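You operate a simulated robot arm through the tools that you are given. There is no shell and no other tool. Be economical: measure what you need, move in short steps, check, and stop when the job is done.

You are at the controls of a simulated robot arm. One attempt, no reset.

## Task
Take the green ringed bottle with the smallest size on its label from the counter top and leave it on the top of the long table. Open the drawer under the dispensers, take the cup marked "92" from the counter top and put it in the inside of the drawer under the dispensers and shut the dispensers again. Put the slim green bottle on the counter top away on the lower shelf of the siphon filler. Open the right drawer of the white bench, fetch the sponge from the middle of the white bench and set it in the inside of the right drawer and shut the drawer again. Turn the litre dial to 1 litres. The order is free. Set down upright: green ringed bottle, cup, slim green bottle.

It is judged by the outcome, as a careful person would: the job done as asked, and still so three seconds after it is handed in. It fails if anything else is knocked over, pushed out of place, dropped, spilled or broken.

## Robot
A 7-joint arm with a two-finger gripper on a trunk, on a base that drives. Base frame: it is fixed to the floor where the robot stands at the start and does not move with it; the origin is under the middle of the robot, x ahead of it, y to its left, z up. Readings come in mm, degrees, newtons and seconds.
With the tool pointing down near the work surface it reaches from about 340 to 800 mm from the robot's upright axis, wherever it stands. Its first joint turns from -166.0 to 166.0 degrees. Places, roughly: cup [500, 250, 1000]; drawer under the dispensers [600, 700, 700]; green ringed bottle [500, 0, 1000]; inside of the drawer under the dispensers [700, 700, 700]; inside of the right drawer [-400, 2000, 700]; litre dial [-1700, 2000, 900]; lower shelf of the siphon filler [-900, -2000, 300]; right drawer of the white bench [-400, 1900, 700]; slim green bottle [500, 500, 1000]; sponge (10x7x4 cm) [-600, 1900, 900]; top of the long table [-1000, -900, 800]. Payload 2.45 kg.
Tool frame: the origin (TCP) lies between the finger pads and is the grasp point; the fingertips stand 27 mm ahead of it; z points along the fingers, y is the line along which they close. The gripper opens to 80 mm. The gripper's body begins 54 mm behind the TCP.
Orientation is that of the tool frame in the base frame, as a unit quaternion [w, x, y, z]. With the fingers straight down and closing along the base's y, the tool's x points along the base's -x, its y along +y and its z along -z.

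## Interface
- The arm moves only by the tool servo_tool. Its argument "motion" is one flat list of numbers, 7 for each row, row after row: the shift along the tool's x, y, z in mm, then the turn, a rotation vector about the tool's x, y, z in degrees, then the opening, from 0 (shut) to 1 (fully open). In form: [dx, dy, dz, ax, ay, az, grip, dx, dy, dz, ax, ay, az, grip, ...]. A call has 1 to 20 rows; each row shifts and turns the commanded pose from where the row before left it, along the tool's axes as they then stand. Rows are played at 5 a second. More than 50 mm and 8.6 degrees between two rows, or a gripper value outside its range, and nothing of the call is played. Where a pose cannot be reached the arm comes as near as it can. A force on the tool above 40 N (or 10 N above the force at the start of the call, whichever is more), or a blocked arm, ends the call early, and 0.2 s more pass. Each finger travels about 153 mm/s and halts on what it meets, pressing with about 35 N; the grip force reading is that of the motor and also rises with nothing between the fingers. The clock runs only during rows and for 0.2 s after the last one: add rows that do not move to give the fingers time. The reply holds the time, the measured pose of the TCP, the force on the tool along the base axes, the opening and the grip force, in the units named above and with some noise, with the torque about the TCP (base axes, N m) and any sound that the robot's microphone picked up.
- Cameras (640 x 400 px; columns grow to the right, rows downward): "scene" is now at [59.6, 91.2, 1570.6]; the picture's right is [-0.55, -0.84, 0.00], its down [-0.23, 0.15, -0.96] and it looks along [0.81, -0.53, -0.27] (base axes); focal length 214 px, centre (320, 200). "wrist" rides on the gripper at [63, 13, -79] in the tool frame; the picture's right is [-0.19, 0.98, 0.00], its down [-0.72, -0.14, -0.68] and it looks along [-0.67, -0.13, 0.73] (tool axes); focal length 226 px, centre (320, 200).
- grab_frame(camera): a new picture of that camera. It takes no simulated time.
- lift_body(by): slides the trunk up (or, below 0, down) by that many mm; the arm and the scene camera ride with it, the base frame stays. It gives what a move gives, with no picture.
- base_move(legs): drives the robot by 1 to 6 legs, each [ahead, turn to the left] in mm and degrees, along the robot's own axes; the way and the turn of a leg run together, so that a leg with both is an arc; at most 1500 mm and 180 degrees a leg. The arm and the cameras ride along, it lands a little off, and it stops where it bumps. It gives what a move gives.
- pan_tilt(pan, tilt): turns the head with the scene camera to pan (to the left, within 120 degrees either way) and tilt (down, from -29 to 69), counted from straight ahead of the robot. It gives what a move gives.
- probe_pixels(camera, pixels): for up to 12 pixels [column, row] of the newest picture of that camera ("zoom" is the newest enlarged one), the place [x, y, z] in the base frame of the surface seen there, good to about 3 mm. It takes no simulated time.
- zoom(camera, box): a new picture of the part [left, top, right, bottom] of that camera's present view, enlarged. It takes no simulated time.
- sign_off(): hands the job in; it is judged then, once.

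Go step by step. Measure first, check grasps and placings, and put right what went wrong. The budget is 131 turns and 132 pictures, counting those below and the enlarged ones. Unless the task says otherwise, let go and move clear before handing in.

The tools are called after "Emit:" as name(argument=value, ...) on one line, values as JSON. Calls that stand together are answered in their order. servo_tool: Moves the arm, as the interface text tells. Its arguments: {"type":"object","properties":{"motion":{"type":"array"}},"required":["motion"]} The other tools are called the same way: lift_body (by) slides the trunk up or down; base_move (legs) drives the base; pan_tilt (pan, tilt) turns the head that bears the scene camera; grab_frame (camera) takes a picture; probe_pixels (camera, pixels) gives the place of the surface under pixels of a picture; zoom (camera, box) takes an enlarged picture of a part of a camera's view; sign_off () hands the job in.

At the start:

```text
time_s: 0.0
eef_pos: [287.8, 369.4, 1181.8]
tcp_rot: [-0.005, 0.008, 1.0, -0.004]
force: [-0.1, -0.1, 0.2]
wrist_torque: [-0.02, -0.02, -0.02]
width: 80.1
grip_force: 0.1
trunk travel left (down, up): [-150.0, 390.0]
robot x, y, heading: [-2.3, -0.5, 0.2]
head pan, tilt: [-57.8, 68.8]
```

scene: 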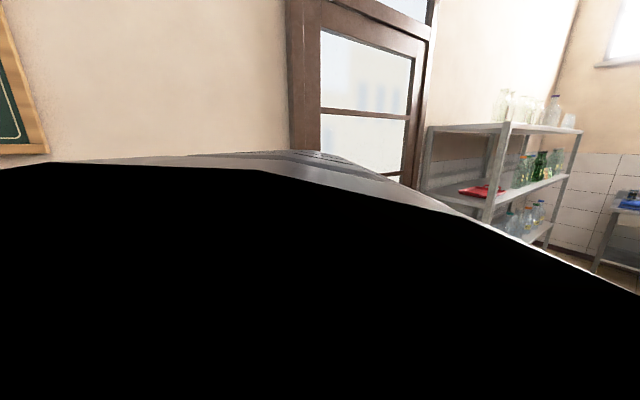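
wrist: 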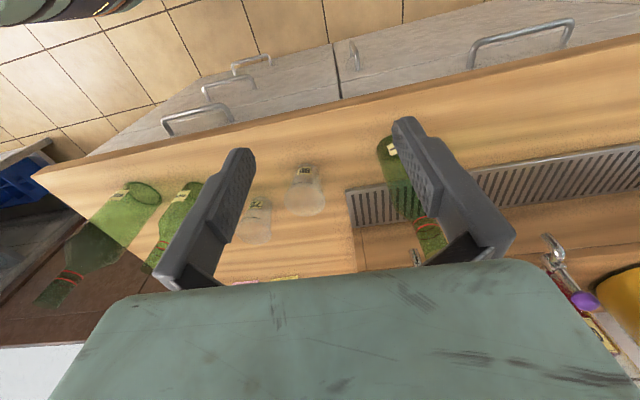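

The scene view is blocked by a black shape and the wrist camera shows bottles and cups on the counter. I'll turn the head toward the counter.

Emit:
pan_tilt(pan=0, tilt=35)

Emit:
grab_frame(camera="scene")

```text
time_s: 1.3
eef_pos: [289.2, 370.6, 1177.5]
tcp_rot: [-0.009, 0.009, 1.0, -0.01]
force: [-0.6, 0.6, -0.2]
wrist_torque: [0.01, 0.02, 0.03]
width: 80.0
grip_force: 0.0
trunk travel left (down, up): [-150.0, 390.0]
robot x, y, heading: [0.5, 0.3, -0.2]
head pan, tilt: [0.0, 35.0]
```

```text
129 pictures are left
```

scene: 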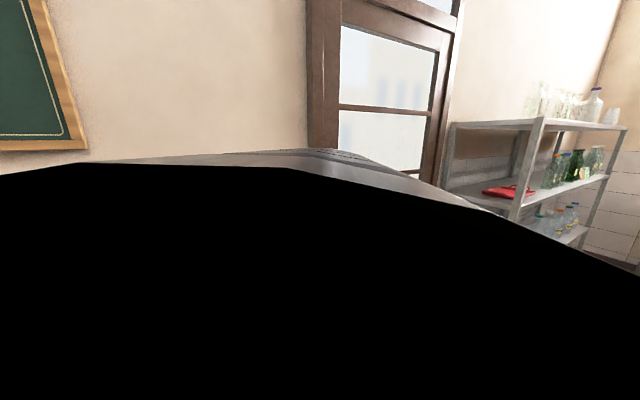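

The view hardly changed, though the head reads pan 0 and tilt 35. I'll take another picture to see whether the head has settled.

Emit:
pan_tilt(pan=30, tilt=35)

Emit:
grab_frame(camera="scene")

Emit:
grab_frame(camera="wrist")

```text
time_s: 2.2
eef_pos: [288.7, 370.5, 1176.9]
tcp_rot: [-0.01, 0.01, 1.0, -0.011]
force: [0.0, 0.0, 0.1]
wrist_torque: [0.02, -0.03, -0.03]
width: 80.7
grip_force: 0.1
trunk travel left (down, up): [-150.0, 390.0]
robot x, y, heading: [-1.7, -4.0, -0.1]
head pan, tilt: [30.0, 35.0]
```

```text
128 pictures are left
```

scene: 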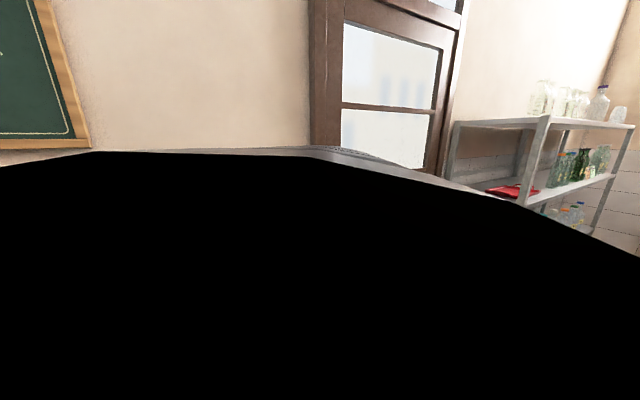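

```text
127 pictures are left
```

wrist: 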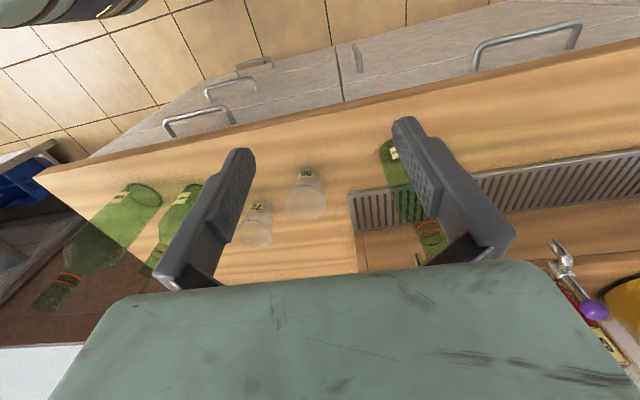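

The head readings change but the scene view barely follows. I'll try a large change to see whether the head moves at all.

Emit:
pan_tilt(pan=-90, tilt=10)

Emit:
grab_frame(camera="scene")

Emit:
probe_pixels(camera="wrist", pixels=[[305, 175], [258, 207], [142, 188], [192, 190], [388, 145], [430, 230], [40, 175], [350, 110], [525, 45], [210, 120]])

```text
time_s: 4.2
eef_pos: [289.8, 368.9, 1182.6]
tcp_rot: [-0.005, 0.013, 1.0, -0.005]
force: [0.3, -0.3, 0.7]
wrist_torque: [0.0, 0.03, -0.02]
width: 80.0
grip_force: 0.0
trunk travel left (down, up): [-150.0, 390.0]
robot x, y, heading: [-6.0, -0.6, -0.1]
head pan, tilt: [-90.0, 10.0]
```

```text
126 pictures are left
```

scene: 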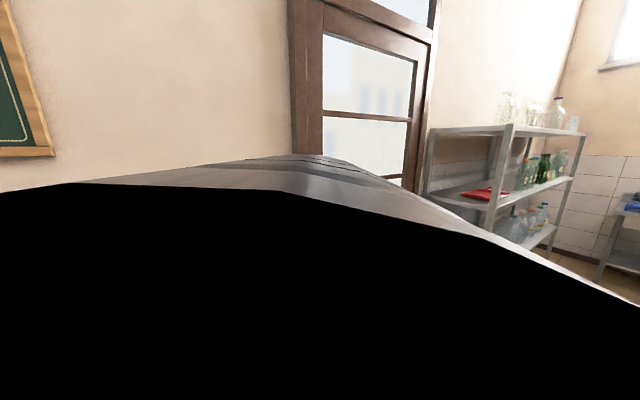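

```text
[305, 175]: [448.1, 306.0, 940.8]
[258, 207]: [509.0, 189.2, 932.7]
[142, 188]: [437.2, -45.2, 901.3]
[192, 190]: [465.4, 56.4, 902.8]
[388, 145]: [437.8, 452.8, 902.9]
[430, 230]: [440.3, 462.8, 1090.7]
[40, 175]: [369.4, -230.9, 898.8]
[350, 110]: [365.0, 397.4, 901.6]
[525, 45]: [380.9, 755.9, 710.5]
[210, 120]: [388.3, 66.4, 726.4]
```

Only the wrist camera is useful for now: it shows green bottles at (142,188) and (192,190), cups at (305,175) and (258,207), and the slim bottle at (388,145). I'll zoom in on the labels.

Emit:
zoom(camera="wrist", box=[230, 150, 340, 260])

Emit:
zoom(camera="wrist", box=[20, 150, 220, 320])

```text
3.64 times, centred on (285, 205) of wrist
```

zoom: 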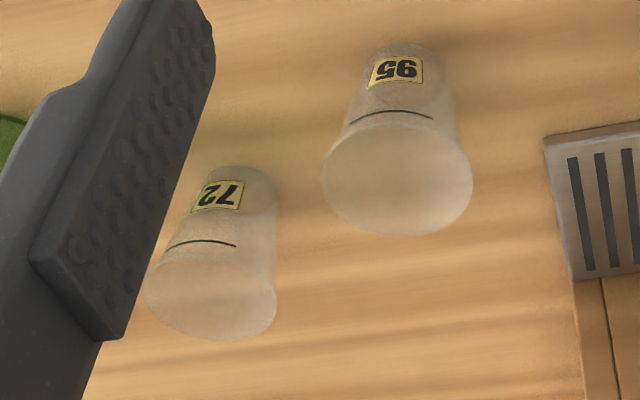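

```text
2.35 times, centred on (120, 235) of wrist
```

zoom: 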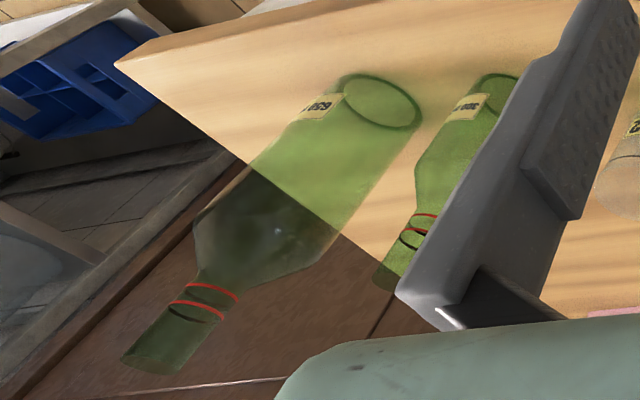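

The labels are upside down in this view, seemingly 95 and 72 on the cups and 650 and 300 on the bottles. I'll raise and extend the arm to get a better overview and see whether it clears the head.

Emit:
servo_tool(motion=[0, 0, -45, 0, 0, 0, 1, 0, 0, -45, 0, 0, 0, 1, 0, 0, -45, 0, 0, 0, 1, -40, -10, -10, 0, 0, 0, 1, -40, -10, 0, 0, 0, 0, 1, -40, -10, 0, 0, 0, 0, 1])

Emit:
grab_frame(camera="scene")

Emit:
grab_frame(camera="wrist")

```text
time_s: 5.6
eef_pos: [406.3, 337.1, 1324.5]
tcp_rot: [-0.004, 0.008, 1.0, -0.003]
force: [0.9, 0.0, 0.3]
wrist_torque: [0.01, -0.03, 0.0]
width: 80.1
grip_force: 0.1
trunk travel left (down, up): [-150.0, 390.0]
robot x, y, heading: [1.9, 0.1, 0.1]
head pan, tilt: [-90.0, 10.0]
```

```text
123 pictures are left
```

scene: 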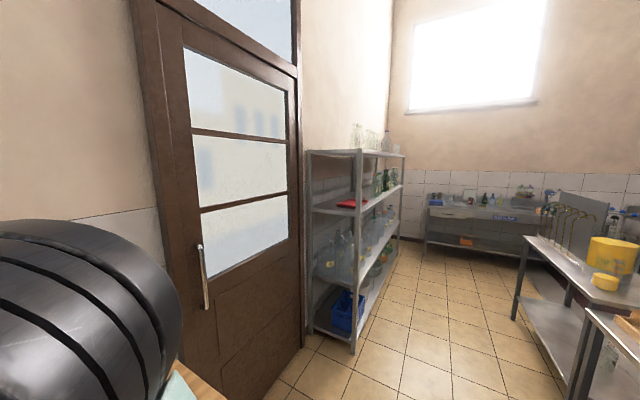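

```text
122 pictures are left
```

wrist: 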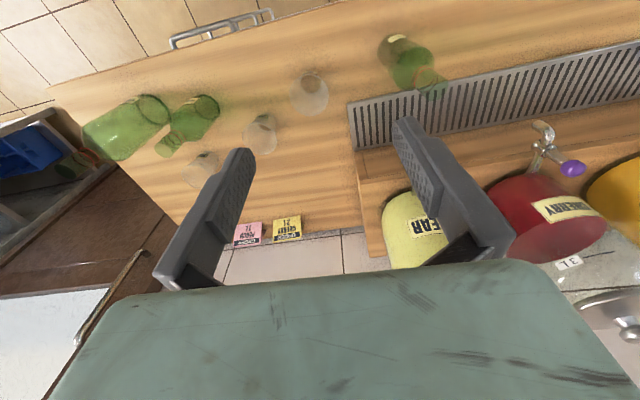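

The scene head moves now, and a third cup shows at (200,168). I'll look at the counter and then survey the room.

Emit:
pan_tilt(pan=0, tilt=40)

Emit:
grab_frame(camera="scene")

Emit:
pan_tilt(pan=90, tilt=15)

Emit:
grab_frame(camera="scene")

Emit:
pan_tilt(pan=-120, tilt=20)

Emit:
grab_frame(camera="scene")

```text
time_s: 7.3
eef_pos: [405.5, 337.3, 1323.1]
tcp_rot: [-0.004, 0.008, 1.0, -0.004]
force: [-0.3, 0.2, -0.7]
wrist_torque: [-0.03, 0.03, -0.01]
width: 80.1
grip_force: 0.1
trunk travel left (down, up): [-150.0, 390.0]
robot x, y, heading: [3.4, 1.4, 0.1]
head pan, tilt: [0.0, 40.0]
```

```text
121 pictures are left
```

scene: 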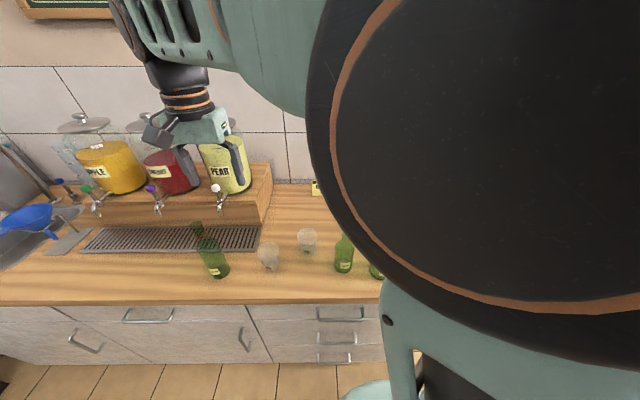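

```text
time_s: 8.9
eef_pos: [408.0, 338.1, 1321.7]
tcp_rot: [-0.007, 0.009, 1.0, -0.005]
force: [0.9, 0.3, -0.4]
wrist_torque: [0.0, 0.02, 0.0]
width: 79.9
grip_force: 0.1
trunk travel left (down, up): [-150.0, 390.0]
robot x, y, heading: [0.7, -3.4, 0.1]
head pan, tilt: [90.0, 15.0]
```

```text
120 pictures are left
```

scene: 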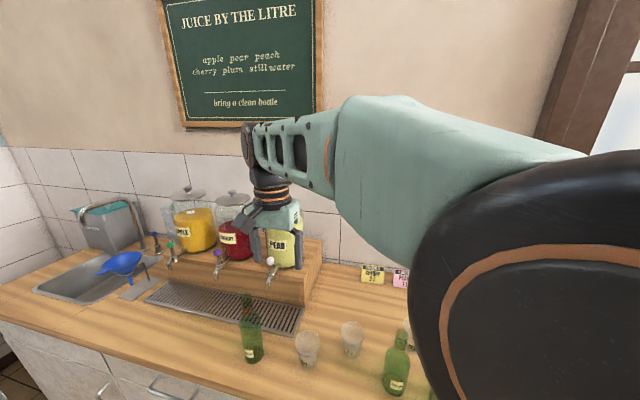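

```text
time_s: 12.0
eef_pos: [408.0, 337.7, 1322.6]
tcp_rot: [-0.006, 0.01, 1.0, -0.005]
force: [-0.4, 0.6, 0.8]
wrist_torque: [0.04, -0.01, -0.01]
width: 80.1
grip_force: 0.1
trunk travel left (down, up): [-150.0, 390.0]
robot x, y, heading: [0.5, 0.0, 0.3]
head pan, tilt: [-120.0, 20.0]
```

```text
119 pictures are left
```

scene: 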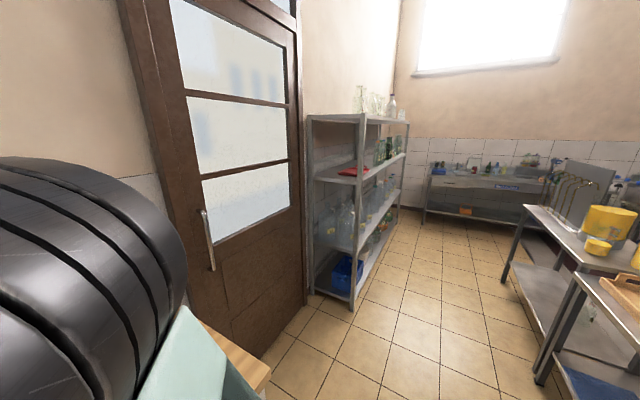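

The pan command of 90 gave a good view of the counter, with cups at (308,350) and (352,338). I'll return to it, tilt a little further, and zoom on the labels.

Emit:
pan_tilt(pan=60, tilt=30)

Emit:
grab_frame(camera="scene")

Emit:
zoom(camera="scene", box=[200, 250, 440, 400])

Emit:
zoom(camera="wrist", box=[130, 60, 350, 200])

```text
time_s: 14.7
eef_pos: [407.5, 339.4, 1318.9]
tcp_rot: [-0.008, 0.01, 1.0, -0.007]
force: [-0.3, 0.0, 0.7]
wrist_torque: [0.0, 0.04, 0.01]
width: 80.1
grip_force: 0.1
trunk travel left (down, up): [-150.0, 390.0]
robot x, y, heading: [3.3, -1.9, -0.1]
head pan, tilt: [60.0, 30.0]
```

```text
118 pictures are left
```

scene: 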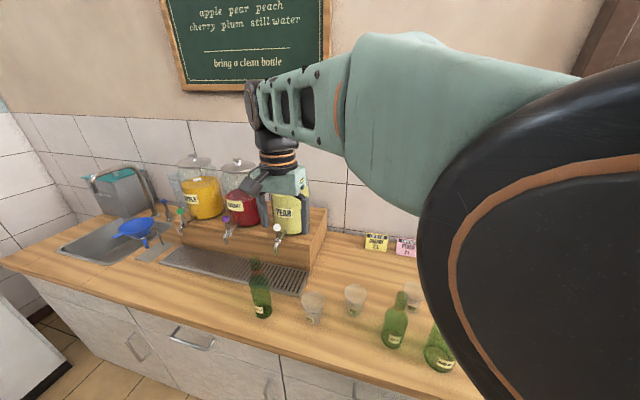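

```text
2.67 times, centred on (320, 325) of scene
```

zoom: 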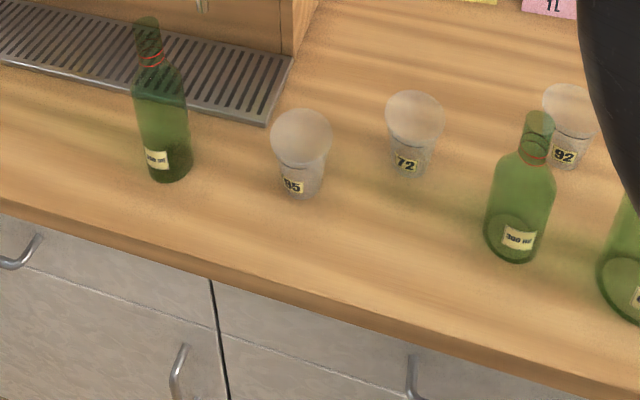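

```text
2.86 times, centred on (240, 130) of wrist
```

zoom: 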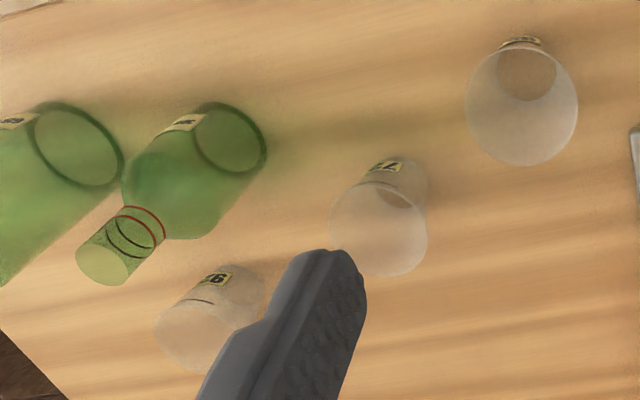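

The cup "92" is the back right one, at (563,155) in the zoom, and the smaller ringed bottle reads 300 ml. I'll probe their exact positions.

Emit:
probe_pixels(camera="zoom", pixels=[[103, 267], [135, 225], [230, 135], [262, 170], [218, 278], [165, 345], [195, 320], [212, 362], [195, 200], [150, 130]])

Emit:
probe_pixels(camera="scene", pixels=[[256, 264], [258, 295], [262, 315], [411, 302], [403, 299], [395, 322], [190, 338], [136, 345], [205, 344], [174, 333], [278, 229], [225, 265]])

Emit:
zoom(camera="scene", box=[220, 250, 300, 330])

```text
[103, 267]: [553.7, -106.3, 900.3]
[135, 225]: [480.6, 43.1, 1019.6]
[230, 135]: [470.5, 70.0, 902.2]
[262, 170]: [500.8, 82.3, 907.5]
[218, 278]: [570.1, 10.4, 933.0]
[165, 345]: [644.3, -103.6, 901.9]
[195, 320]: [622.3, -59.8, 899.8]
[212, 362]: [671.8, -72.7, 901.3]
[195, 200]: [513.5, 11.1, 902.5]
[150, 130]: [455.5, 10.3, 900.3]
```

```text
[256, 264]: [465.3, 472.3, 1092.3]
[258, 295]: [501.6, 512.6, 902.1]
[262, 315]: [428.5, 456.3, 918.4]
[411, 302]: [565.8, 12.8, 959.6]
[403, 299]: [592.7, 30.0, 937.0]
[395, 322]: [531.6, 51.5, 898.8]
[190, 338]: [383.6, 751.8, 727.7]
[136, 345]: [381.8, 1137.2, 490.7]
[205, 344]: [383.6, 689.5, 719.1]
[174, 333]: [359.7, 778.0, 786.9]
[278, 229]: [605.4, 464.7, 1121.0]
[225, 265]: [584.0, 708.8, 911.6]
```

```text
5.00 times, centred on (260, 290) of scene
```

zoom: 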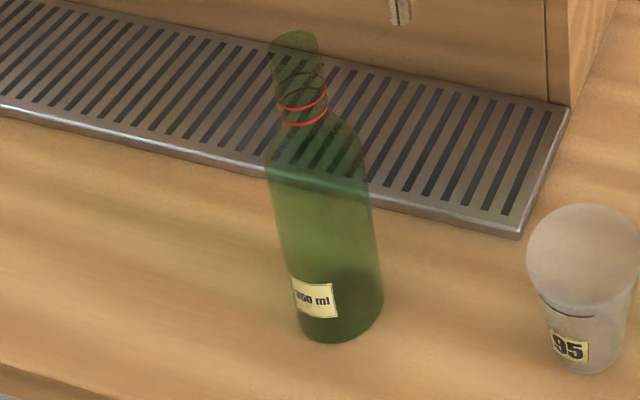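

The slim bottle reads 350 ml, so the 300 ml ringed bottle is the right one. I'll zoom tightly on it with the wrist camera to find its axis.

Emit:
zoom(camera="wrist", box=[145, 85, 230, 165])

Emit:
zoom(camera="scene", box=[365, 270, 445, 350])

```text
5.00 times, centred on (188, 125) of wrist
```

zoom: 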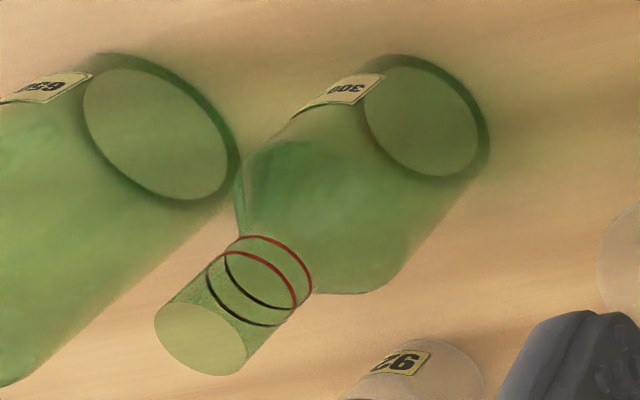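

```text
5.00 times, centred on (405, 310) of scene
```

zoom: 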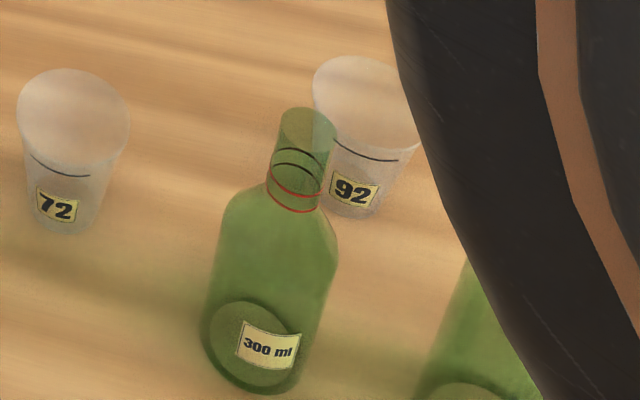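

The zoom shows the bottle's rings and label clearly. I'll probe ring and label points to get the axis and the heights.

Emit:
probe_pixels(camera="zoom", pixels=[[295, 212], [270, 200], [320, 190], [300, 150], [270, 345], [240, 335], [300, 350], [352, 190], [335, 143], [418, 145], [310, 125], [60, 205]])

Emit:
zoom(camera="wrist", box=[130, 110, 258, 190])

```text
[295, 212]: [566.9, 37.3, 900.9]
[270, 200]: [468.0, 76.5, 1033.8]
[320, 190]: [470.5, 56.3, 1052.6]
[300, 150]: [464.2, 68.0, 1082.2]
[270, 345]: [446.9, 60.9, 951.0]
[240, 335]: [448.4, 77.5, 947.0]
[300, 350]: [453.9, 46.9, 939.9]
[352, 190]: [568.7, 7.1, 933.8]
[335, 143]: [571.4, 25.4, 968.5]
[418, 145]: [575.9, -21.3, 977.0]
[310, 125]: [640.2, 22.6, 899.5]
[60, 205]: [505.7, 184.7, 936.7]
```

```text
5.00 times, centred on (194, 150) of wrist
```

zoom: 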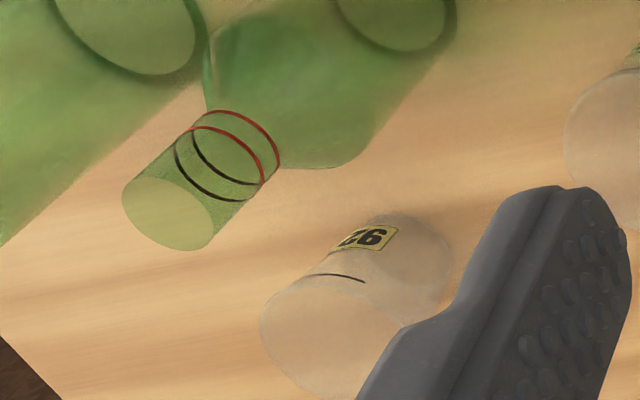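

The bottle axis is near (480,62) with its neck at z 1030–1100, and cup 92 is near (597,3). Before driving I'll look at the floor to the left and behind.

Emit:
pan_tilt(pan=120, tilt=25)

Emit:
grab_frame(camera="scene")

Emit:
probe_pixels(camera="scene", pixels=[[30, 380], [100, 350], [200, 380], [20, 200], [60, 300], [300, 390]])

Emit:
pan_tilt(pan=-120, tilt=35)

Emit:
grab_frame(camera="scene")

Emit:
probe_pixels(camera="scene", pixels=[[520, 100], [600, 200], [560, 300], [620, 120], [350, 200], [450, 120], [600, 380], [630, 250]])

```text
time_s: 15.9
eef_pos: [407.2, 337.8, 1319.5]
tcp_rot: [-0.008, 0.01, 1.0, -0.007]
force: [-0.5, 0.7, -0.3]
wrist_torque: [0.03, -0.01, 0.0]
width: 80.1
grip_force: 0.1
trunk travel left (down, up): [-150.0, 390.0]
robot x, y, heading: [-0.8, -0.2, -0.2]
head pan, tilt: [120.0, 25.0]
```

```text
111 pictures are left
```

scene: 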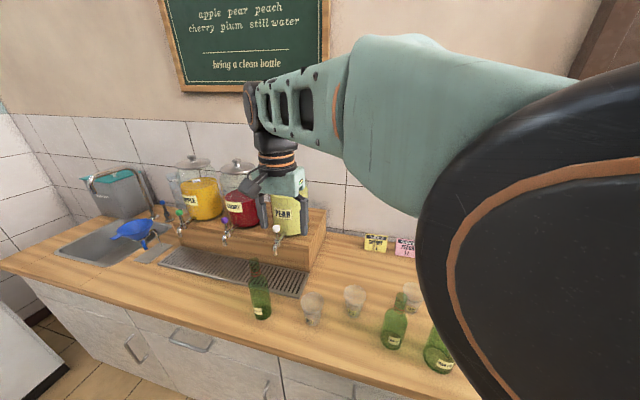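

```text
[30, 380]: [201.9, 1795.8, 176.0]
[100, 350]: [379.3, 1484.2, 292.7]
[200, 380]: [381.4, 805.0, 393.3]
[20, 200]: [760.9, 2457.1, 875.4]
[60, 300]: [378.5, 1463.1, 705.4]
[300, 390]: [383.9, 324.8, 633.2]
```

```text
time_s: 19.3
eef_pos: [406.6, 337.7, 1323.5]
tcp_rot: [-0.005, 0.01, 1.0, -0.006]
force: [0.6, 0.2, -0.1]
wrist_torque: [-0.02, 0.01, 0.02]
width: 80.0
grip_force: 0.0
trunk travel left (down, up): [-150.0, 390.0]
robot x, y, heading: [-0.4, 0.3, 0.1]
head pan, tilt: [-120.0, 35.0]
```

```text
110 pictures are left
```

scene: 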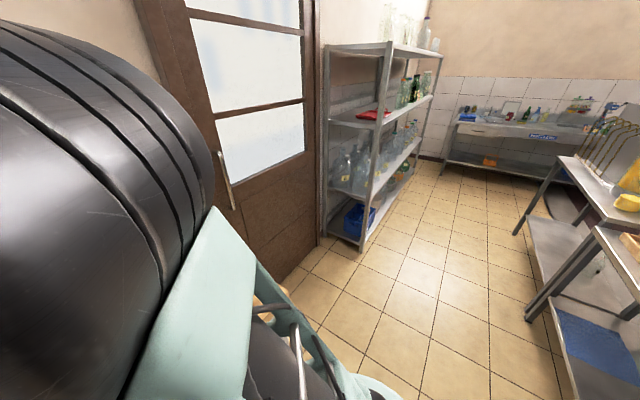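

```text
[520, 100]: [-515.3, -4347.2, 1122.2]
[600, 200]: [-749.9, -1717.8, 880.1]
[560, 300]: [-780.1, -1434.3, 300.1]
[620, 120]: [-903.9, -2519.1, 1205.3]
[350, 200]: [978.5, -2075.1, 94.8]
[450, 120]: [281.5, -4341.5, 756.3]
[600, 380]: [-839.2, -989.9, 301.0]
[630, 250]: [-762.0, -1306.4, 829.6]
```

The siphon filler's lower shelf is at z 300, the long table edge is near x −760, and the floor between is open. I'll back away from the counter, then turn left and look.

Emit:
base_move(legs=[[-330, 0]])

Emit:
servo_tool(motion=[0, -45, 0, 0, 0, 0, 1, 0, -45, 0, 0, 0, 0, 1, 0, -45, 0, 0, 0, 0, 1, 0, -45, 0, 0, 0, 0, 1, 0, -45, 0, 0, 0, 0, 1, 0, -45, 0, 0, 0, 0, 1, 0, -45, 0, 0, 0, 0, 1])

Emit:
pan_tilt(pan=100, tilt=30)

Emit:
grab_frame(camera="scene")

```text
time_s: 21.3
eef_pos: [136.9, 337.7, 1324.1]
tcp_rot: [-0.004, 0.008, 1.0, -0.004]
force: [0.3, 0.1, 2.0]
wrist_torque: [0.0, -0.06, 0.0]
width: 80.0
grip_force: 0.1
trunk travel left (down, up): [-150.0, 390.0]
robot x, y, heading: [-267.4, 1.5, 0.2]
head pan, tilt: [-120.0, 35.0]
stopped in leg 1: the robot was blocked; the commanded pose is now the measured one
```

```text
time_s: 22.9
eef_pos: [134.9, 20.6, 1324.4]
tcp_rot: [-0.009, 0.008, 1.0, -0.004]
force: [-0.9, 0.2, -0.1]
wrist_torque: [-0.02, 0.0, -0.01]
width: 80.0
grip_force: 0.0
trunk travel left (down, up): [-150.0, 390.0]
robot x, y, heading: [-267.5, 1.0, 0.4]
head pan, tilt: [-120.0, 35.0]
```

```text
time_s: 26.1
eef_pos: [134.9, 24.4, 1323.5]
tcp_rot: [-0.009, 0.007, 1.0, -0.006]
force: [0.0, -0.5, 0.0]
wrist_torque: [0.01, 0.0, -0.01]
width: 80.1
grip_force: 0.1
trunk travel left (down, up): [-150.0, 390.0]
robot x, y, heading: [-268.2, -0.0, 0.3]
head pan, tilt: [100.0, 30.0]
```

```text
109 pictures are left
```

scene: 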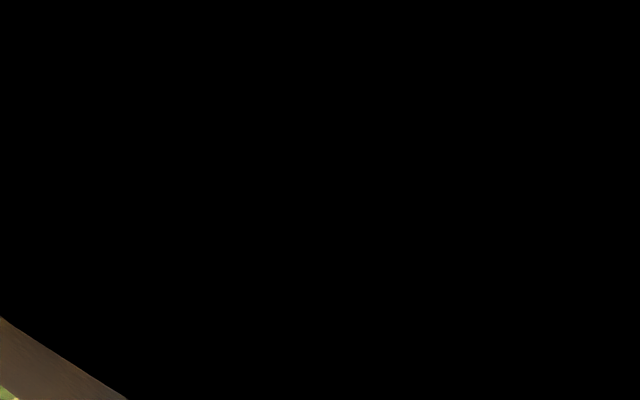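

The robot bumped something behind it at x −267, and the shoulder now blocks the scene view. I'll move forward a little, turn left and look again.

Emit:
base_move(legs=[[90, 0], [0, 60]])

Emit:
grab_frame(camera="wrist")

Emit:
pan_tilt(pan=-100, tilt=35)

Emit:
grab_frame(camera="scene")

```text
time_s: 29.9
eef_pos: [8.9, 359.9, 1323.2]
tcp_rot: [-0.005, -0.491, 0.871, -0.009]
force: [-0.8, 0.2, 0.5]
wrist_torque: [0.02, 0.01, -0.01]
width: 80.2
grip_force: 0.0
trunk travel left (down, up): [-150.0, 390.0]
robot x, y, heading: [-175.9, -1.4, 59.9]
head pan, tilt: [100.0, 30.0]
```

```text
108 pictures are left
```

wrist: 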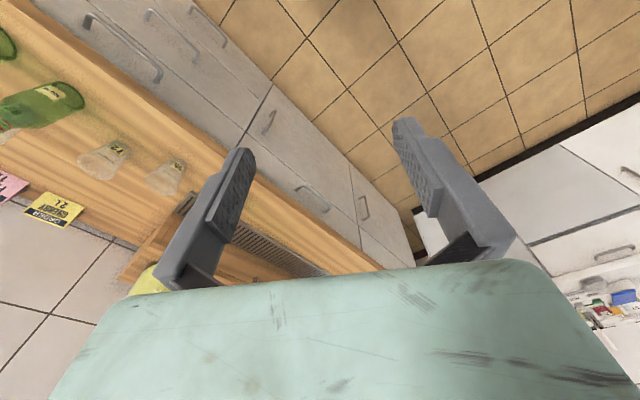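

```text
time_s: 32.8
eef_pos: [7.5, 359.4, 1323.8]
tcp_rot: [-0.004, -0.491, 0.871, -0.009]
force: [1.1, -0.2, 0.1]
wrist_torque: [0.02, 0.01, 0.01]
width: 80.1
grip_force: 0.1
trunk travel left (down, up): [-150.0, 390.0]
robot x, y, heading: [-176.5, -2.2, 60.1]
head pan, tilt: [-100.0, 35.0]
```

```text
107 pictures are left
```

scene: 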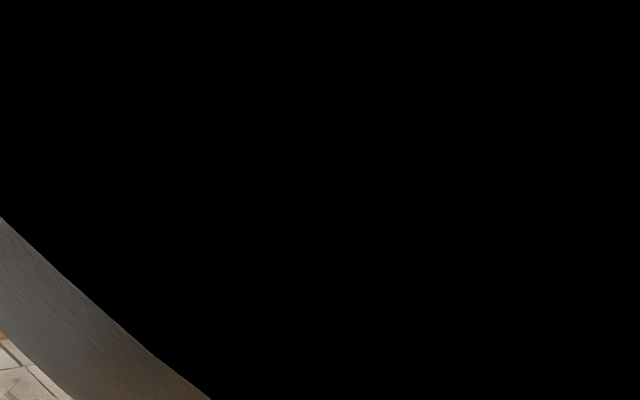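

The floor toward the white bench looks clear in the wrist view, but the scene camera is still blocked by the shoulder. I'll swing the arm to the robot's right to free the head.

Emit:
servo_tool(motion=[0, -45, 0, 0, 0, 0, 1, 0, -45, 0, 0, 0, 0, 1, 0, -45, 0, 0, 0, 0, 1, 0, -45, 0, 0, 0, 0, 1, 0, -45, 0, 0, 0, 0, 1, 0, -45, 0, 0, 0, 0, 1, 0, -45, 0, 0, 0, 0, 1])

Emit:
pan_tilt(pan=100, tilt=30)

Emit:
grab_frame(camera="scene")

```text
time_s: 34.4
eef_pos: [279.1, 191.4, 1327.3]
tcp_rot: [-0.006, -0.491, 0.871, -0.009]
force: [-0.2, 0.2, 0.2]
wrist_torque: [0.01, -0.01, 0.03]
width: 80.2
grip_force: 0.1
trunk travel left (down, up): [-150.0, 390.0]
robot x, y, heading: [-176.3, 0.9, 59.9]
head pan, tilt: [-100.0, 35.0]
```

```text
time_s: 37.3
eef_pos: [278.3, 192.0, 1328.6]
tcp_rot: [-0.005, -0.491, 0.871, -0.009]
force: [0.2, -0.1, 0.2]
wrist_torque: [-0.02, -0.03, -0.01]
width: 80.0
grip_force: 0.1
trunk travel left (down, up): [-150.0, 390.0]
robot x, y, heading: [-177.3, 1.2, 59.7]
head pan, tilt: [100.0, 30.0]
```

```text
106 pictures are left
```

scene: 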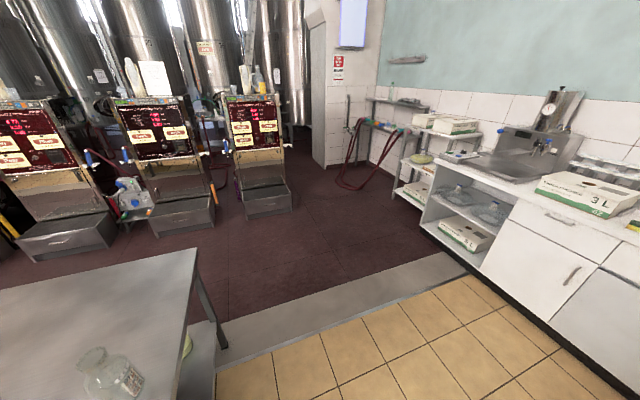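

Now the view works: the long table is at lower left and the white bench with a dial-like device at (550,105) is at right. I'll probe key points.

Emit:
probe_pixels(camera="scene", pixels=[[195, 250], [225, 345], [90, 330], [110, 380], [470, 265], [550, 105], [510, 150], [540, 140], [575, 275], [560, 215], [250, 130], [300, 400]])

Emit:
zoom(camera="scene", box=[400, 70, 640, 220])

Emit:
pan_tilt(pan=50, tilt=30)

Emit:
grab_frame(camera="scene")

```text
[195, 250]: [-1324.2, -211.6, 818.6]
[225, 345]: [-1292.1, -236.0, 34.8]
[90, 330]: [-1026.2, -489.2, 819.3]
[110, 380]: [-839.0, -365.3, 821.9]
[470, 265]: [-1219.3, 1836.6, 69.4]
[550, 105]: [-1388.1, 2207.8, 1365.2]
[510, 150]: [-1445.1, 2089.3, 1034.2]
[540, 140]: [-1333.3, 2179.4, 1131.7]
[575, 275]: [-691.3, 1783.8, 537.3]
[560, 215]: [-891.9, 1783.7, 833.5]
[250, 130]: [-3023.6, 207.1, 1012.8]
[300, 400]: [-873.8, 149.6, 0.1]
```

```text
2.67 times, centred on (520, 145) of scene
```

zoom: 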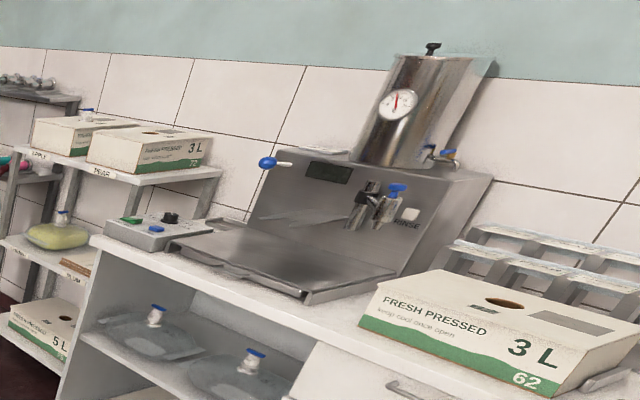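

```text
time_s: 38.5
eef_pos: [277.5, 192.7, 1329.2]
tcp_rot: [-0.005, -0.49, 0.871, -0.009]
force: [-0.7, 0.3, -0.3]
wrist_torque: [0.0, 0.0, -0.03]
width: 80.1
grip_force: 0.0
trunk travel left (down, up): [-150.0, 390.0]
robot x, y, heading: [-178.2, 0.3, 60.0]
head pan, tilt: [50.0, 30.0]
```

```text
104 pictures are left
```

scene: 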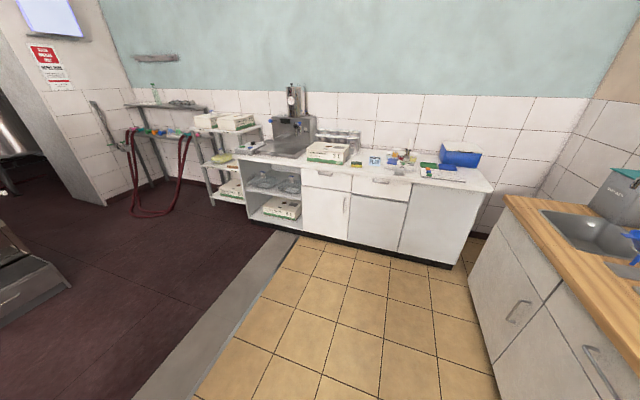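

The layout is clear: the dial box sits at the left of the white bench, and the bench's right drawer is at (380,180). I'll first drive to face the dispenser drawer at about (−284, 750).

Emit:
base_move(legs=[[0, 38], [755, 0], [0, -98]])

Emit:
pan_tilt(pan=30, tilt=45)

Emit:
grab_frame(camera="scene")

```text
time_s: 48.7
eef_pos: [106.0, 446.0, 1328.2]
tcp_rot: [-0.009, 0.013, 1.0, -0.005]
force: [0.1, -0.7, -0.8]
wrist_torque: [0.02, -0.01, -0.02]
width: 80.1
grip_force: 0.1
trunk travel left (down, up): [-150.0, 390.0]
robot x, y, heading: [-285.2, 741.4, -0.3]
head pan, tilt: [50.0, 30.0]
```

```text
time_s: 49.5
eef_pos: [107.1, 445.6, 1327.9]
tcp_rot: [-0.009, 0.013, 1.0, -0.004]
force: [0.0, 0.4, 0.5]
wrist_torque: [0.0, -0.04, -0.03]
width: 80.0
grip_force: 0.1
trunk travel left (down, up): [-150.0, 390.0]
robot x, y, heading: [-287.3, 745.9, -0.0]
head pan, tilt: [30.0, 45.0]
```

```text
103 pictures are left
```

scene: 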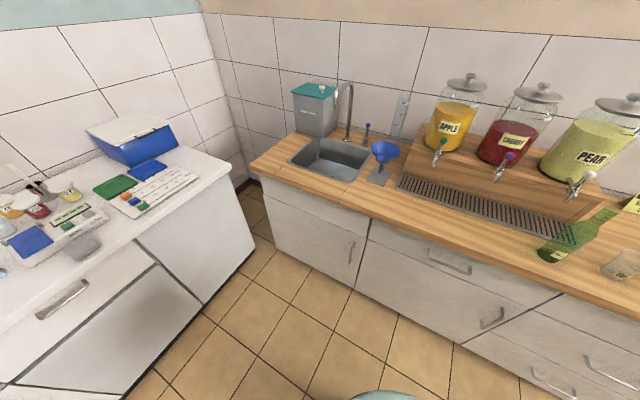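

The drawer handle shows at (450,262). I'll zoom on it and probe it.

Emit:
zoom(camera="scene", box=[370, 215, 530, 315])

Emit:
probe_pixels(camera="zoom", pixels=[[230, 190], [320, 230], [410, 225], [240, 165], [400, 210], [320, 180], [100, 180], [560, 330], [300, 120], [300, 300], [100, 90], [370, 232]])

```text
4.00 times, centred on (450, 265) of scene
```

zoom: 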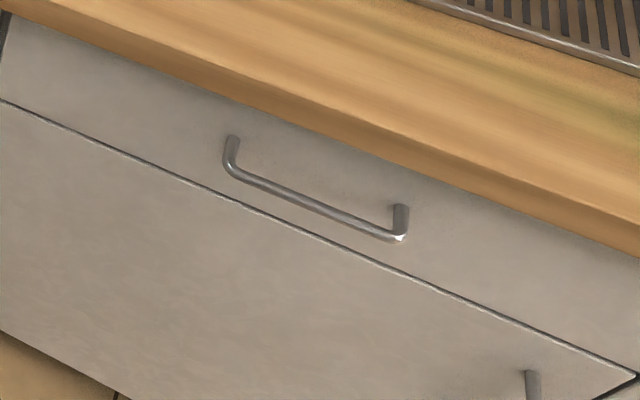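

```text
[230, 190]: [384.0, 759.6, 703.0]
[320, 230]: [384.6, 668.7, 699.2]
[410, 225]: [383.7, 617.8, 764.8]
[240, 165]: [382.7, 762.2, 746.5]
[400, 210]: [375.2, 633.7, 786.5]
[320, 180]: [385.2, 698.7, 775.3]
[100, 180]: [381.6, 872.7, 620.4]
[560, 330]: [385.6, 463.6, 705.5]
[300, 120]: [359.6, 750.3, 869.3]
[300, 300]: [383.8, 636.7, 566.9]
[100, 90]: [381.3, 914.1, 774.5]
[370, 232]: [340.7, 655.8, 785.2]
```

The handle bar is at about x 341, z 785, y 640–775, with the drawer front at x 384. I'll bring the tool in front of it at height and pitch it to horizontal.

Emit:
servo_tool(motion=[-24, 43.5, 0, 0, 0, 0, 1, -24, 43.5, 0, 0, 0, 0, 1, -24, 43.5, 0, 0, 0, 0, 1, -24, 43.5, 0, 0, 0, 0, 1, -24, 43.5, 0, 0, 0, 0, 1, -24, 43.5, 0, 0, 0, 0, 1, 0, 0, 0, 0, -8.18, 0, 1, 0, 0, 0, 0, -8.18, 0, 1, 0, 0, 0, 0, -8.18, 0, 1, 0, 0, 0, 0, -8.18, 0, 1, 0, 0, 0, 0, -8.18, 0, 1, 0, 0, 0, 0, -8.18, 0, 1, 0, 0, 0, 0, -8.18, 0, 1, 0, 0, 0, 0, -8.18, 0, 1, 0, 0, 0, 0, -8.18, 0, 1, 0, 0, 0, 0, -8.18, 0, 1, 0, 0, 0, 0, -8.18, 0, 1, 0, 0, 0, 0, 0, 0, 1])

Emit:
servo_tool(motion=[0, 0, 0, 0, 0, 8.18, 1, 0, 0, 0, 0, 0, 8.18, 1, 0, 0, 0, 0, 0, 8.18, 1, 0, 0, 0, 0, 0, 8.18, 1, 0, 0, 0, 0, 0, 8.18, 1, 0, 0, 0, 0, 0, 8.18, 1, 0, 0, 0, 0, 0, 8.18, 1, 0, 0, 0, 0, 0, 8.18, 1, 0, 0, 0, 0, 0, 8.18, 1, 0, 0, 0, 0, 0, 8.18, 1, 0, 0, 0, 0, 0, 8.18, 1, 0, 0, 0, 0, 0, 0, 1])

Emit:
grab_frame(camera="scene")

```text
time_s: 52.2
eef_pos: [285.4, 698.9, 1240.0]
tcp_rot: [0.328, 0.011, 0.945, -0.009]
force: [-0.2, -0.3, -0.3]
wrist_torque: [0.01, 0.03, 0.0]
width: 79.8
grip_force: 0.0
trunk travel left (down, up): [-150.0, 390.0]
robot x, y, heading: [-286.7, 748.6, -0.3]
head pan, tilt: [30.0, 45.0]
stopped in row 13: the arm was blocked; the commanded pose is now the measured one
```

```text
time_s: 54.8
eef_pos: [285.5, 699.7, 1238.9]
tcp_rot: [0.237, 0.677, 0.66, 0.225]
force: [-0.2, -0.3, -0.1]
wrist_torque: [0.03, 0.01, 0.0]
width: 80.1
grip_force: 0.0
trunk travel left (down, up): [-150.0, 390.0]
robot x, y, heading: [-285.7, 744.0, -0.4]
head pan, tilt: [30.0, 45.0]
```

```text
101 pictures are left
```

scene: 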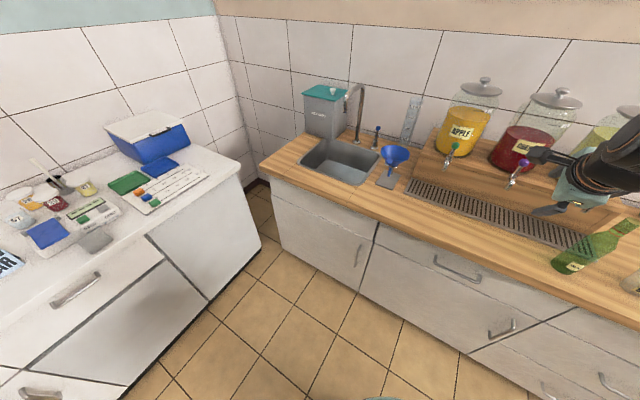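

The arm stopped at about 38° of pitch, likely a joint limit at that height. I'll descend first and pitch further lower down.

Emit:
servo_tool(motion=[0, -27.8, 35.5, 0, 0, 0, 1, 0, -27.8, 35.5, 0, 0, 0, 1, 0, -27.8, 35.5, 0, 0, 0, 1, 0, -27.8, 35.5, 0, 0, 0, 1, 0, -27.8, 35.5, 0, 0, 0, 1, 0, -27.8, 35.5, 0, 0, 0, 1, 0, -27.8, 35.5, 0, 0, 0, 1, 0, -27.8, 35.5, 0, 0, 0, 1, 0, 0, 0, -8, 0, 0, 1, 0, 0, 0, -8, 0, 0, 1, 0, 0, 0, -8, 0, 0, 1, 0, 0, 0, -8, 0, 0, 1, 0, 0, 0, -8, 0, 0, 1, 0, 0, 0, -8, 0, 0, 1, 0, 0, 0, -4, 0, 0, 1])

Emit:
grab_frame(camera="wrist")

```text
time_s: 58.0
eef_pos: [290.0, 695.0, 881.2]
tcp_rot: [0.512, 0.501, 0.493, 0.494]
force: [-0.2, 0.6, 0.1]
wrist_torque: [0.0, -0.01, 0.01]
width: 79.9
grip_force: 0.1
trunk travel left (down, up): [-150.0, 390.0]
robot x, y, heading: [-287.5, 743.8, -0.2]
head pan, tilt: [30.0, 45.0]
```

```text
100 pictures are left
```

wrist: 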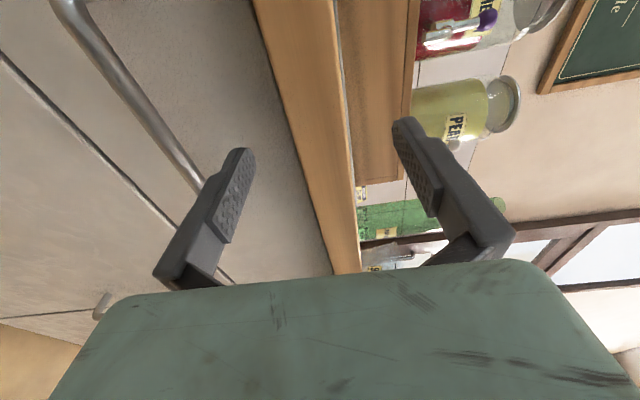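

The tool is now horizontal with the fingers closing vertically, and the bar runs from (85,20) to (200,185). I'll probe the bar precisely.

Emit:
probe_pixels(camera="wrist", pixels=[[190, 168], [150, 118], [110, 62], [85, 25], [260, 190], [280, 100]])

Emit:
servo_tool(motion=[10, -48, 0, 0, 0, 0, 1, 0, -48, 0, 0, 0, 0, 1])

```text
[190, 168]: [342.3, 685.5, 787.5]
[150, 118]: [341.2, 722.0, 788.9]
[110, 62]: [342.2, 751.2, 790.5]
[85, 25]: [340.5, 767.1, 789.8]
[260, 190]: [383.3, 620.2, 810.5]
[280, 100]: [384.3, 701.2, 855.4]
```

```text
time_s: 58.6
eef_pos: [290.6, 708.8, 788.1]
tcp_rot: [0.512, 0.501, 0.494, 0.493]
force: [1.3, -0.5, 0.1]
wrist_torque: [0.03, 0.04, 0.0]
width: 80.0
grip_force: 0.0
trunk travel left (down, up): [-150.0, 390.0]
robot x, y, heading: [-284.7, 744.1, -0.4]
head pan, tilt: [30.0, 45.0]
```

The bar is at z ≈ 787 and I'm level with it. I'll advance, close on it, and check.

Emit:
servo_tool(motion=[0, 0, 30, 0, 0, 0, 1, 0, 0, 25, 0, 0, 0, 1, 0, 0, 0, 0, 0, 0, 0, 0, 0, 0, 0, 0, 0, 0, 0, 0, 0, 0, 0, 0, 0])

```text
time_s: 59.8
eef_pos: [345.7, 707.5, 782.2]
tcp_rot: [0.509, 0.504, 0.496, 0.491]
force: [-0.6, -0.4, -32.1]
wrist_torque: [0.32, -0.04, -0.14]
width: 11.3
grip_force: 38.5
trunk travel left (down, up): [-150.0, 390.0]
robot x, y, heading: [-286.2, 743.9, -0.1]
head pan, tilt: [30.0, 45.0]
```

The bar is gripped at width 11.3, with a vertical load of −32 N. I'll ease the tool down 5 mm and pull the drawer.

Emit:
servo_tool(motion=[0, -5, 0, 0, 0, 0, 0, 0, 0, -20, 0, 0, 0, 0, 0, 0, -30, 0, 0, 0, 0, 0, 0, -30, 0, 0, 0, 0, 0, 0, -30, 0, 0, 0, 0, 0, 0, -30, 0, 0, 0, 0, 0, 0, -30, 0, 0, 0, 0, 0, 0, -30, 0, 0, 0, 0])

Emit:
grab_frame(camera="scene")

```text
time_s: 61.2
eef_pos: [211.8, 705.7, 783.2]
tcp_rot: [0.515, 0.498, 0.489, 0.497]
force: [1.1, -1.4, 13.1]
wrist_torque: [0.32, 0.14, 0.23]
width: 11.8
grip_force: 38.7
trunk travel left (down, up): [-150.0, 390.0]
robot x, y, heading: [-283.2, 744.7, -0.3]
head pan, tilt: [30.0, 45.0]
stopped in row 7: the force on the tool passed its limit at 44 N (the readings are from after the stop); the commanded pose is now the measured one
```

```text
99 pictures are left
```

scene: 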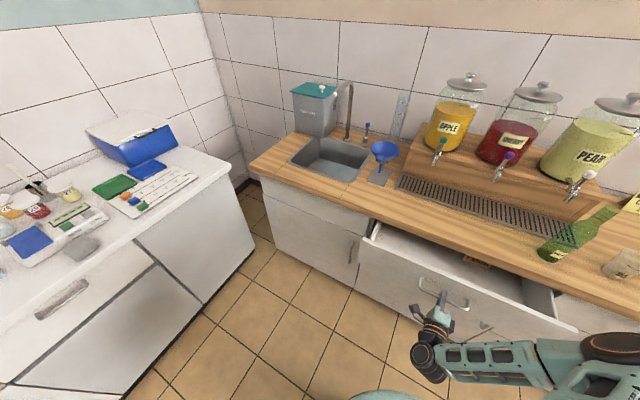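

The drawer is out about 134 mm. I'll keep pulling in smaller steps.

Emit:
servo_tool(motion=[0, 0, -15, 0, 0, 0, 0, 0, 0, -20, 0, 0, 0, 0, 0, 0, -20, 0, 0, 0, 0, 0, 0, -20, 0, 0, 0, 0, 0, 0, -20, 0, 0, 0, 0, 0, 0, -20, 0, 0, 0, 0, 0, 0, -20, 0, 0, 0, 0])

Emit:
grab_frame(camera="scene")

```text
time_s: 61.9
eef_pos: [172.3, 705.3, 782.6]
tcp_rot: [0.518, 0.498, 0.487, 0.497]
force: [1.2, -4.2, 11.5]
wrist_torque: [0.29, 0.08, 0.32]
width: 11.6
grip_force: 38.3
trunk travel left (down, up): [-150.0, 390.0]
robot x, y, heading: [-284.8, 743.7, -0.5]
head pan, tilt: [30.0, 45.0]
stopped in row 3: the force on the tool passed its limit at 43 N (the readings are from after the stop); the commanded pose is now the measured one
```

```text
98 pictures are left
```

scene: 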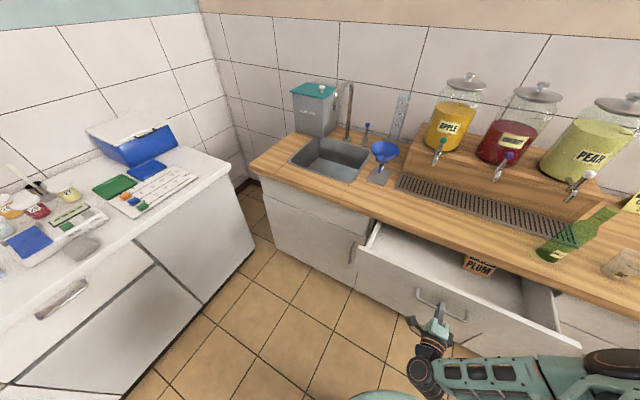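

The opening is about 173 mm and I want around 250. I'll pull slower.

Emit:
servo_tool(motion=[0, 0, -8, 0, 0, 0, 0, 0, 0, -10, 0, 0, 0, 0, 0, 0, -10, 0, 0, 0, 0, 0, 0, -10, 0, 0, 0, 0, 0, 0, -10, 0, 0, 0, 0, 0, 0, -10, 0, 0, 0, 0, 0, 0, -10, 0, 0, 0, 0, 0, 0, -10, 0, 0, 0, 0])

Emit:
grab_frame(camera="scene")

```text
time_s: 62.6
eef_pos: [148.0, 705.6, 783.9]
tcp_rot: [0.519, 0.497, 0.485, 0.499]
force: [-0.2, -5.1, 12.3]
wrist_torque: [0.27, 0.07, 0.28]
width: 11.7
grip_force: 38.9
trunk travel left (down, up): [-150.0, 390.0]
robot x, y, heading: [-284.4, 743.2, -0.6]
head pan, tilt: [30.0, 45.0]
stopped in row 3: the force on the tool passed its limit at 41 N (the readings are from after the stop); the commanded pose is now the measured one
```

```text
97 pictures are left
```

scene: 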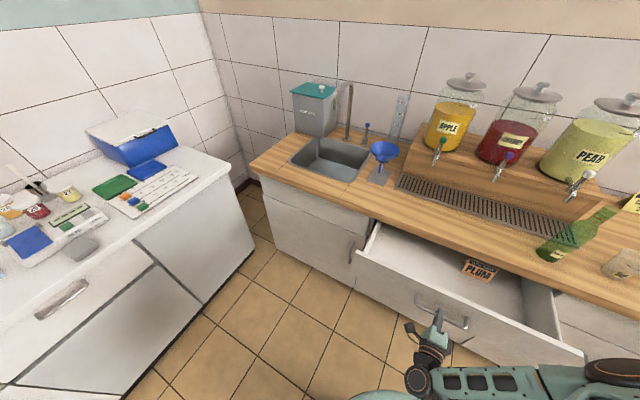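

The arm meets rising force and its tool is twisting slightly. I'll try pulling with the base instead.

Emit:
base_move(legs=[[-80, 0]])

Emit:
grab_frame(camera="scene")

```text
time_s: 63.7
eef_pos: [66.7, 705.1, 782.7]
tcp_rot: [0.519, 0.498, 0.485, 0.497]
force: [-0.5, -22.8, 25.6]
wrist_torque: [0.26, 0.08, -0.23]
width: 11.7
grip_force: 38.3
trunk travel left (down, up): [-150.0, 390.0]
robot x, y, heading: [-364.8, 746.9, -0.7]
head pan, tilt: [30.0, 45.0]
```

```text
96 pictures are left
```

scene: 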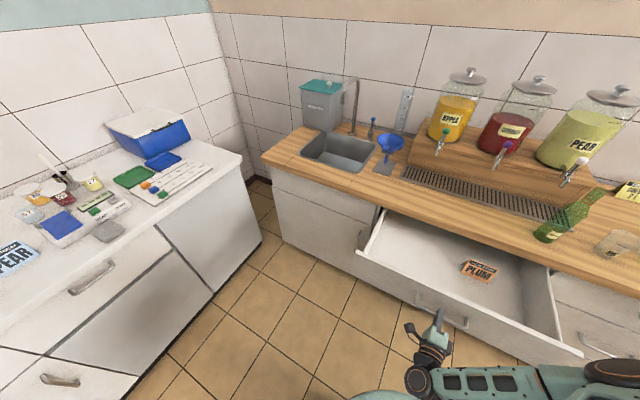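

The drawer is now out about 278 mm with room inside. I'll release the handle and back off.

Emit:
servo_tool(motion=[0, 0, 0, 0, 0, 0, 1, 0, 0, 0, 0, 0, 0, 1, 0, 0, 0, 0, 0, 0, 1, 0, 0, -40, 0, 0, 0, 1, 0, 0, -30, 0, 0, 0, 1])

Emit:
probe_pixels(camera="scene", pixels=[[440, 265], [480, 272], [520, 310], [430, 290], [370, 240], [560, 340], [450, 240], [500, 300], [420, 260], [540, 300], [470, 322], [588, 238]])

```text
time_s: 65.1
eef_pos: [40.0, 700.3, 810.7]
tcp_rot: [0.558, 0.47, 0.448, 0.517]
force: [0.6, 3.4, -8.3]
wrist_torque: [0.17, 0.31, 0.19]
width: 80.1
grip_force: 0.0
trunk travel left (down, up): [-150.0, 390.0]
robot x, y, heading: [-366.2, 741.5, -0.3]
head pan, tilt: [30.0, 45.0]
stopped in row 5: the arm was blocked; the commanded pose is now the measured one
```

```text
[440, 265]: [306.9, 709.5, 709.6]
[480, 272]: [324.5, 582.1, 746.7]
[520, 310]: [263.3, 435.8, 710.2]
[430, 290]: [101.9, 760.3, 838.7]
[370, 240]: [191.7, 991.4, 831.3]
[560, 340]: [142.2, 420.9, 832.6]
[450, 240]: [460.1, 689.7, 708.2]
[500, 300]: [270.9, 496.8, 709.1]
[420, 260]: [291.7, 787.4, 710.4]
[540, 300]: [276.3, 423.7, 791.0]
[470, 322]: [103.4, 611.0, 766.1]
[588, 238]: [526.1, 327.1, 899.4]
```

The retreat was blocked by the arm's reach limit, with the fingertips still near the bar. I'll drive the base back a little to clear it.

Emit:
base_move(legs=[[-90, 0]])

Emit:
grab_frame(camera="scene")

```text
time_s: 66.2
eef_pos: [-49.6, 700.5, 810.3]
tcp_rot: [0.558, 0.47, 0.448, 0.516]
force: [0.2, -5.4, -26.1]
wrist_torque: [0.12, 1.17, -0.21]
width: 80.1
grip_force: 0.0
trunk travel left (down, up): [-150.0, 390.0]
robot x, y, heading: [-456.4, 741.7, -0.2]
head pan, tilt: [30.0, 45.0]
```

```text
95 pictures are left
```

scene: 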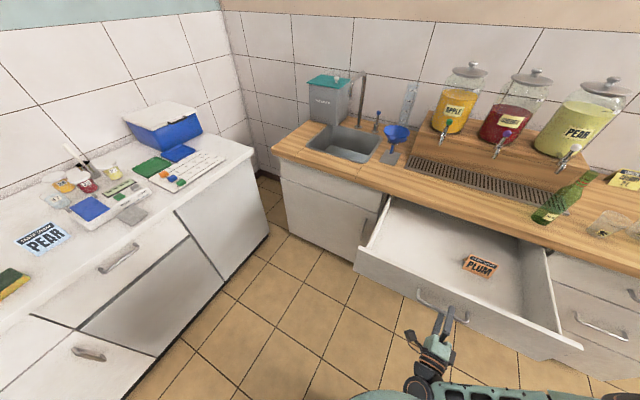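

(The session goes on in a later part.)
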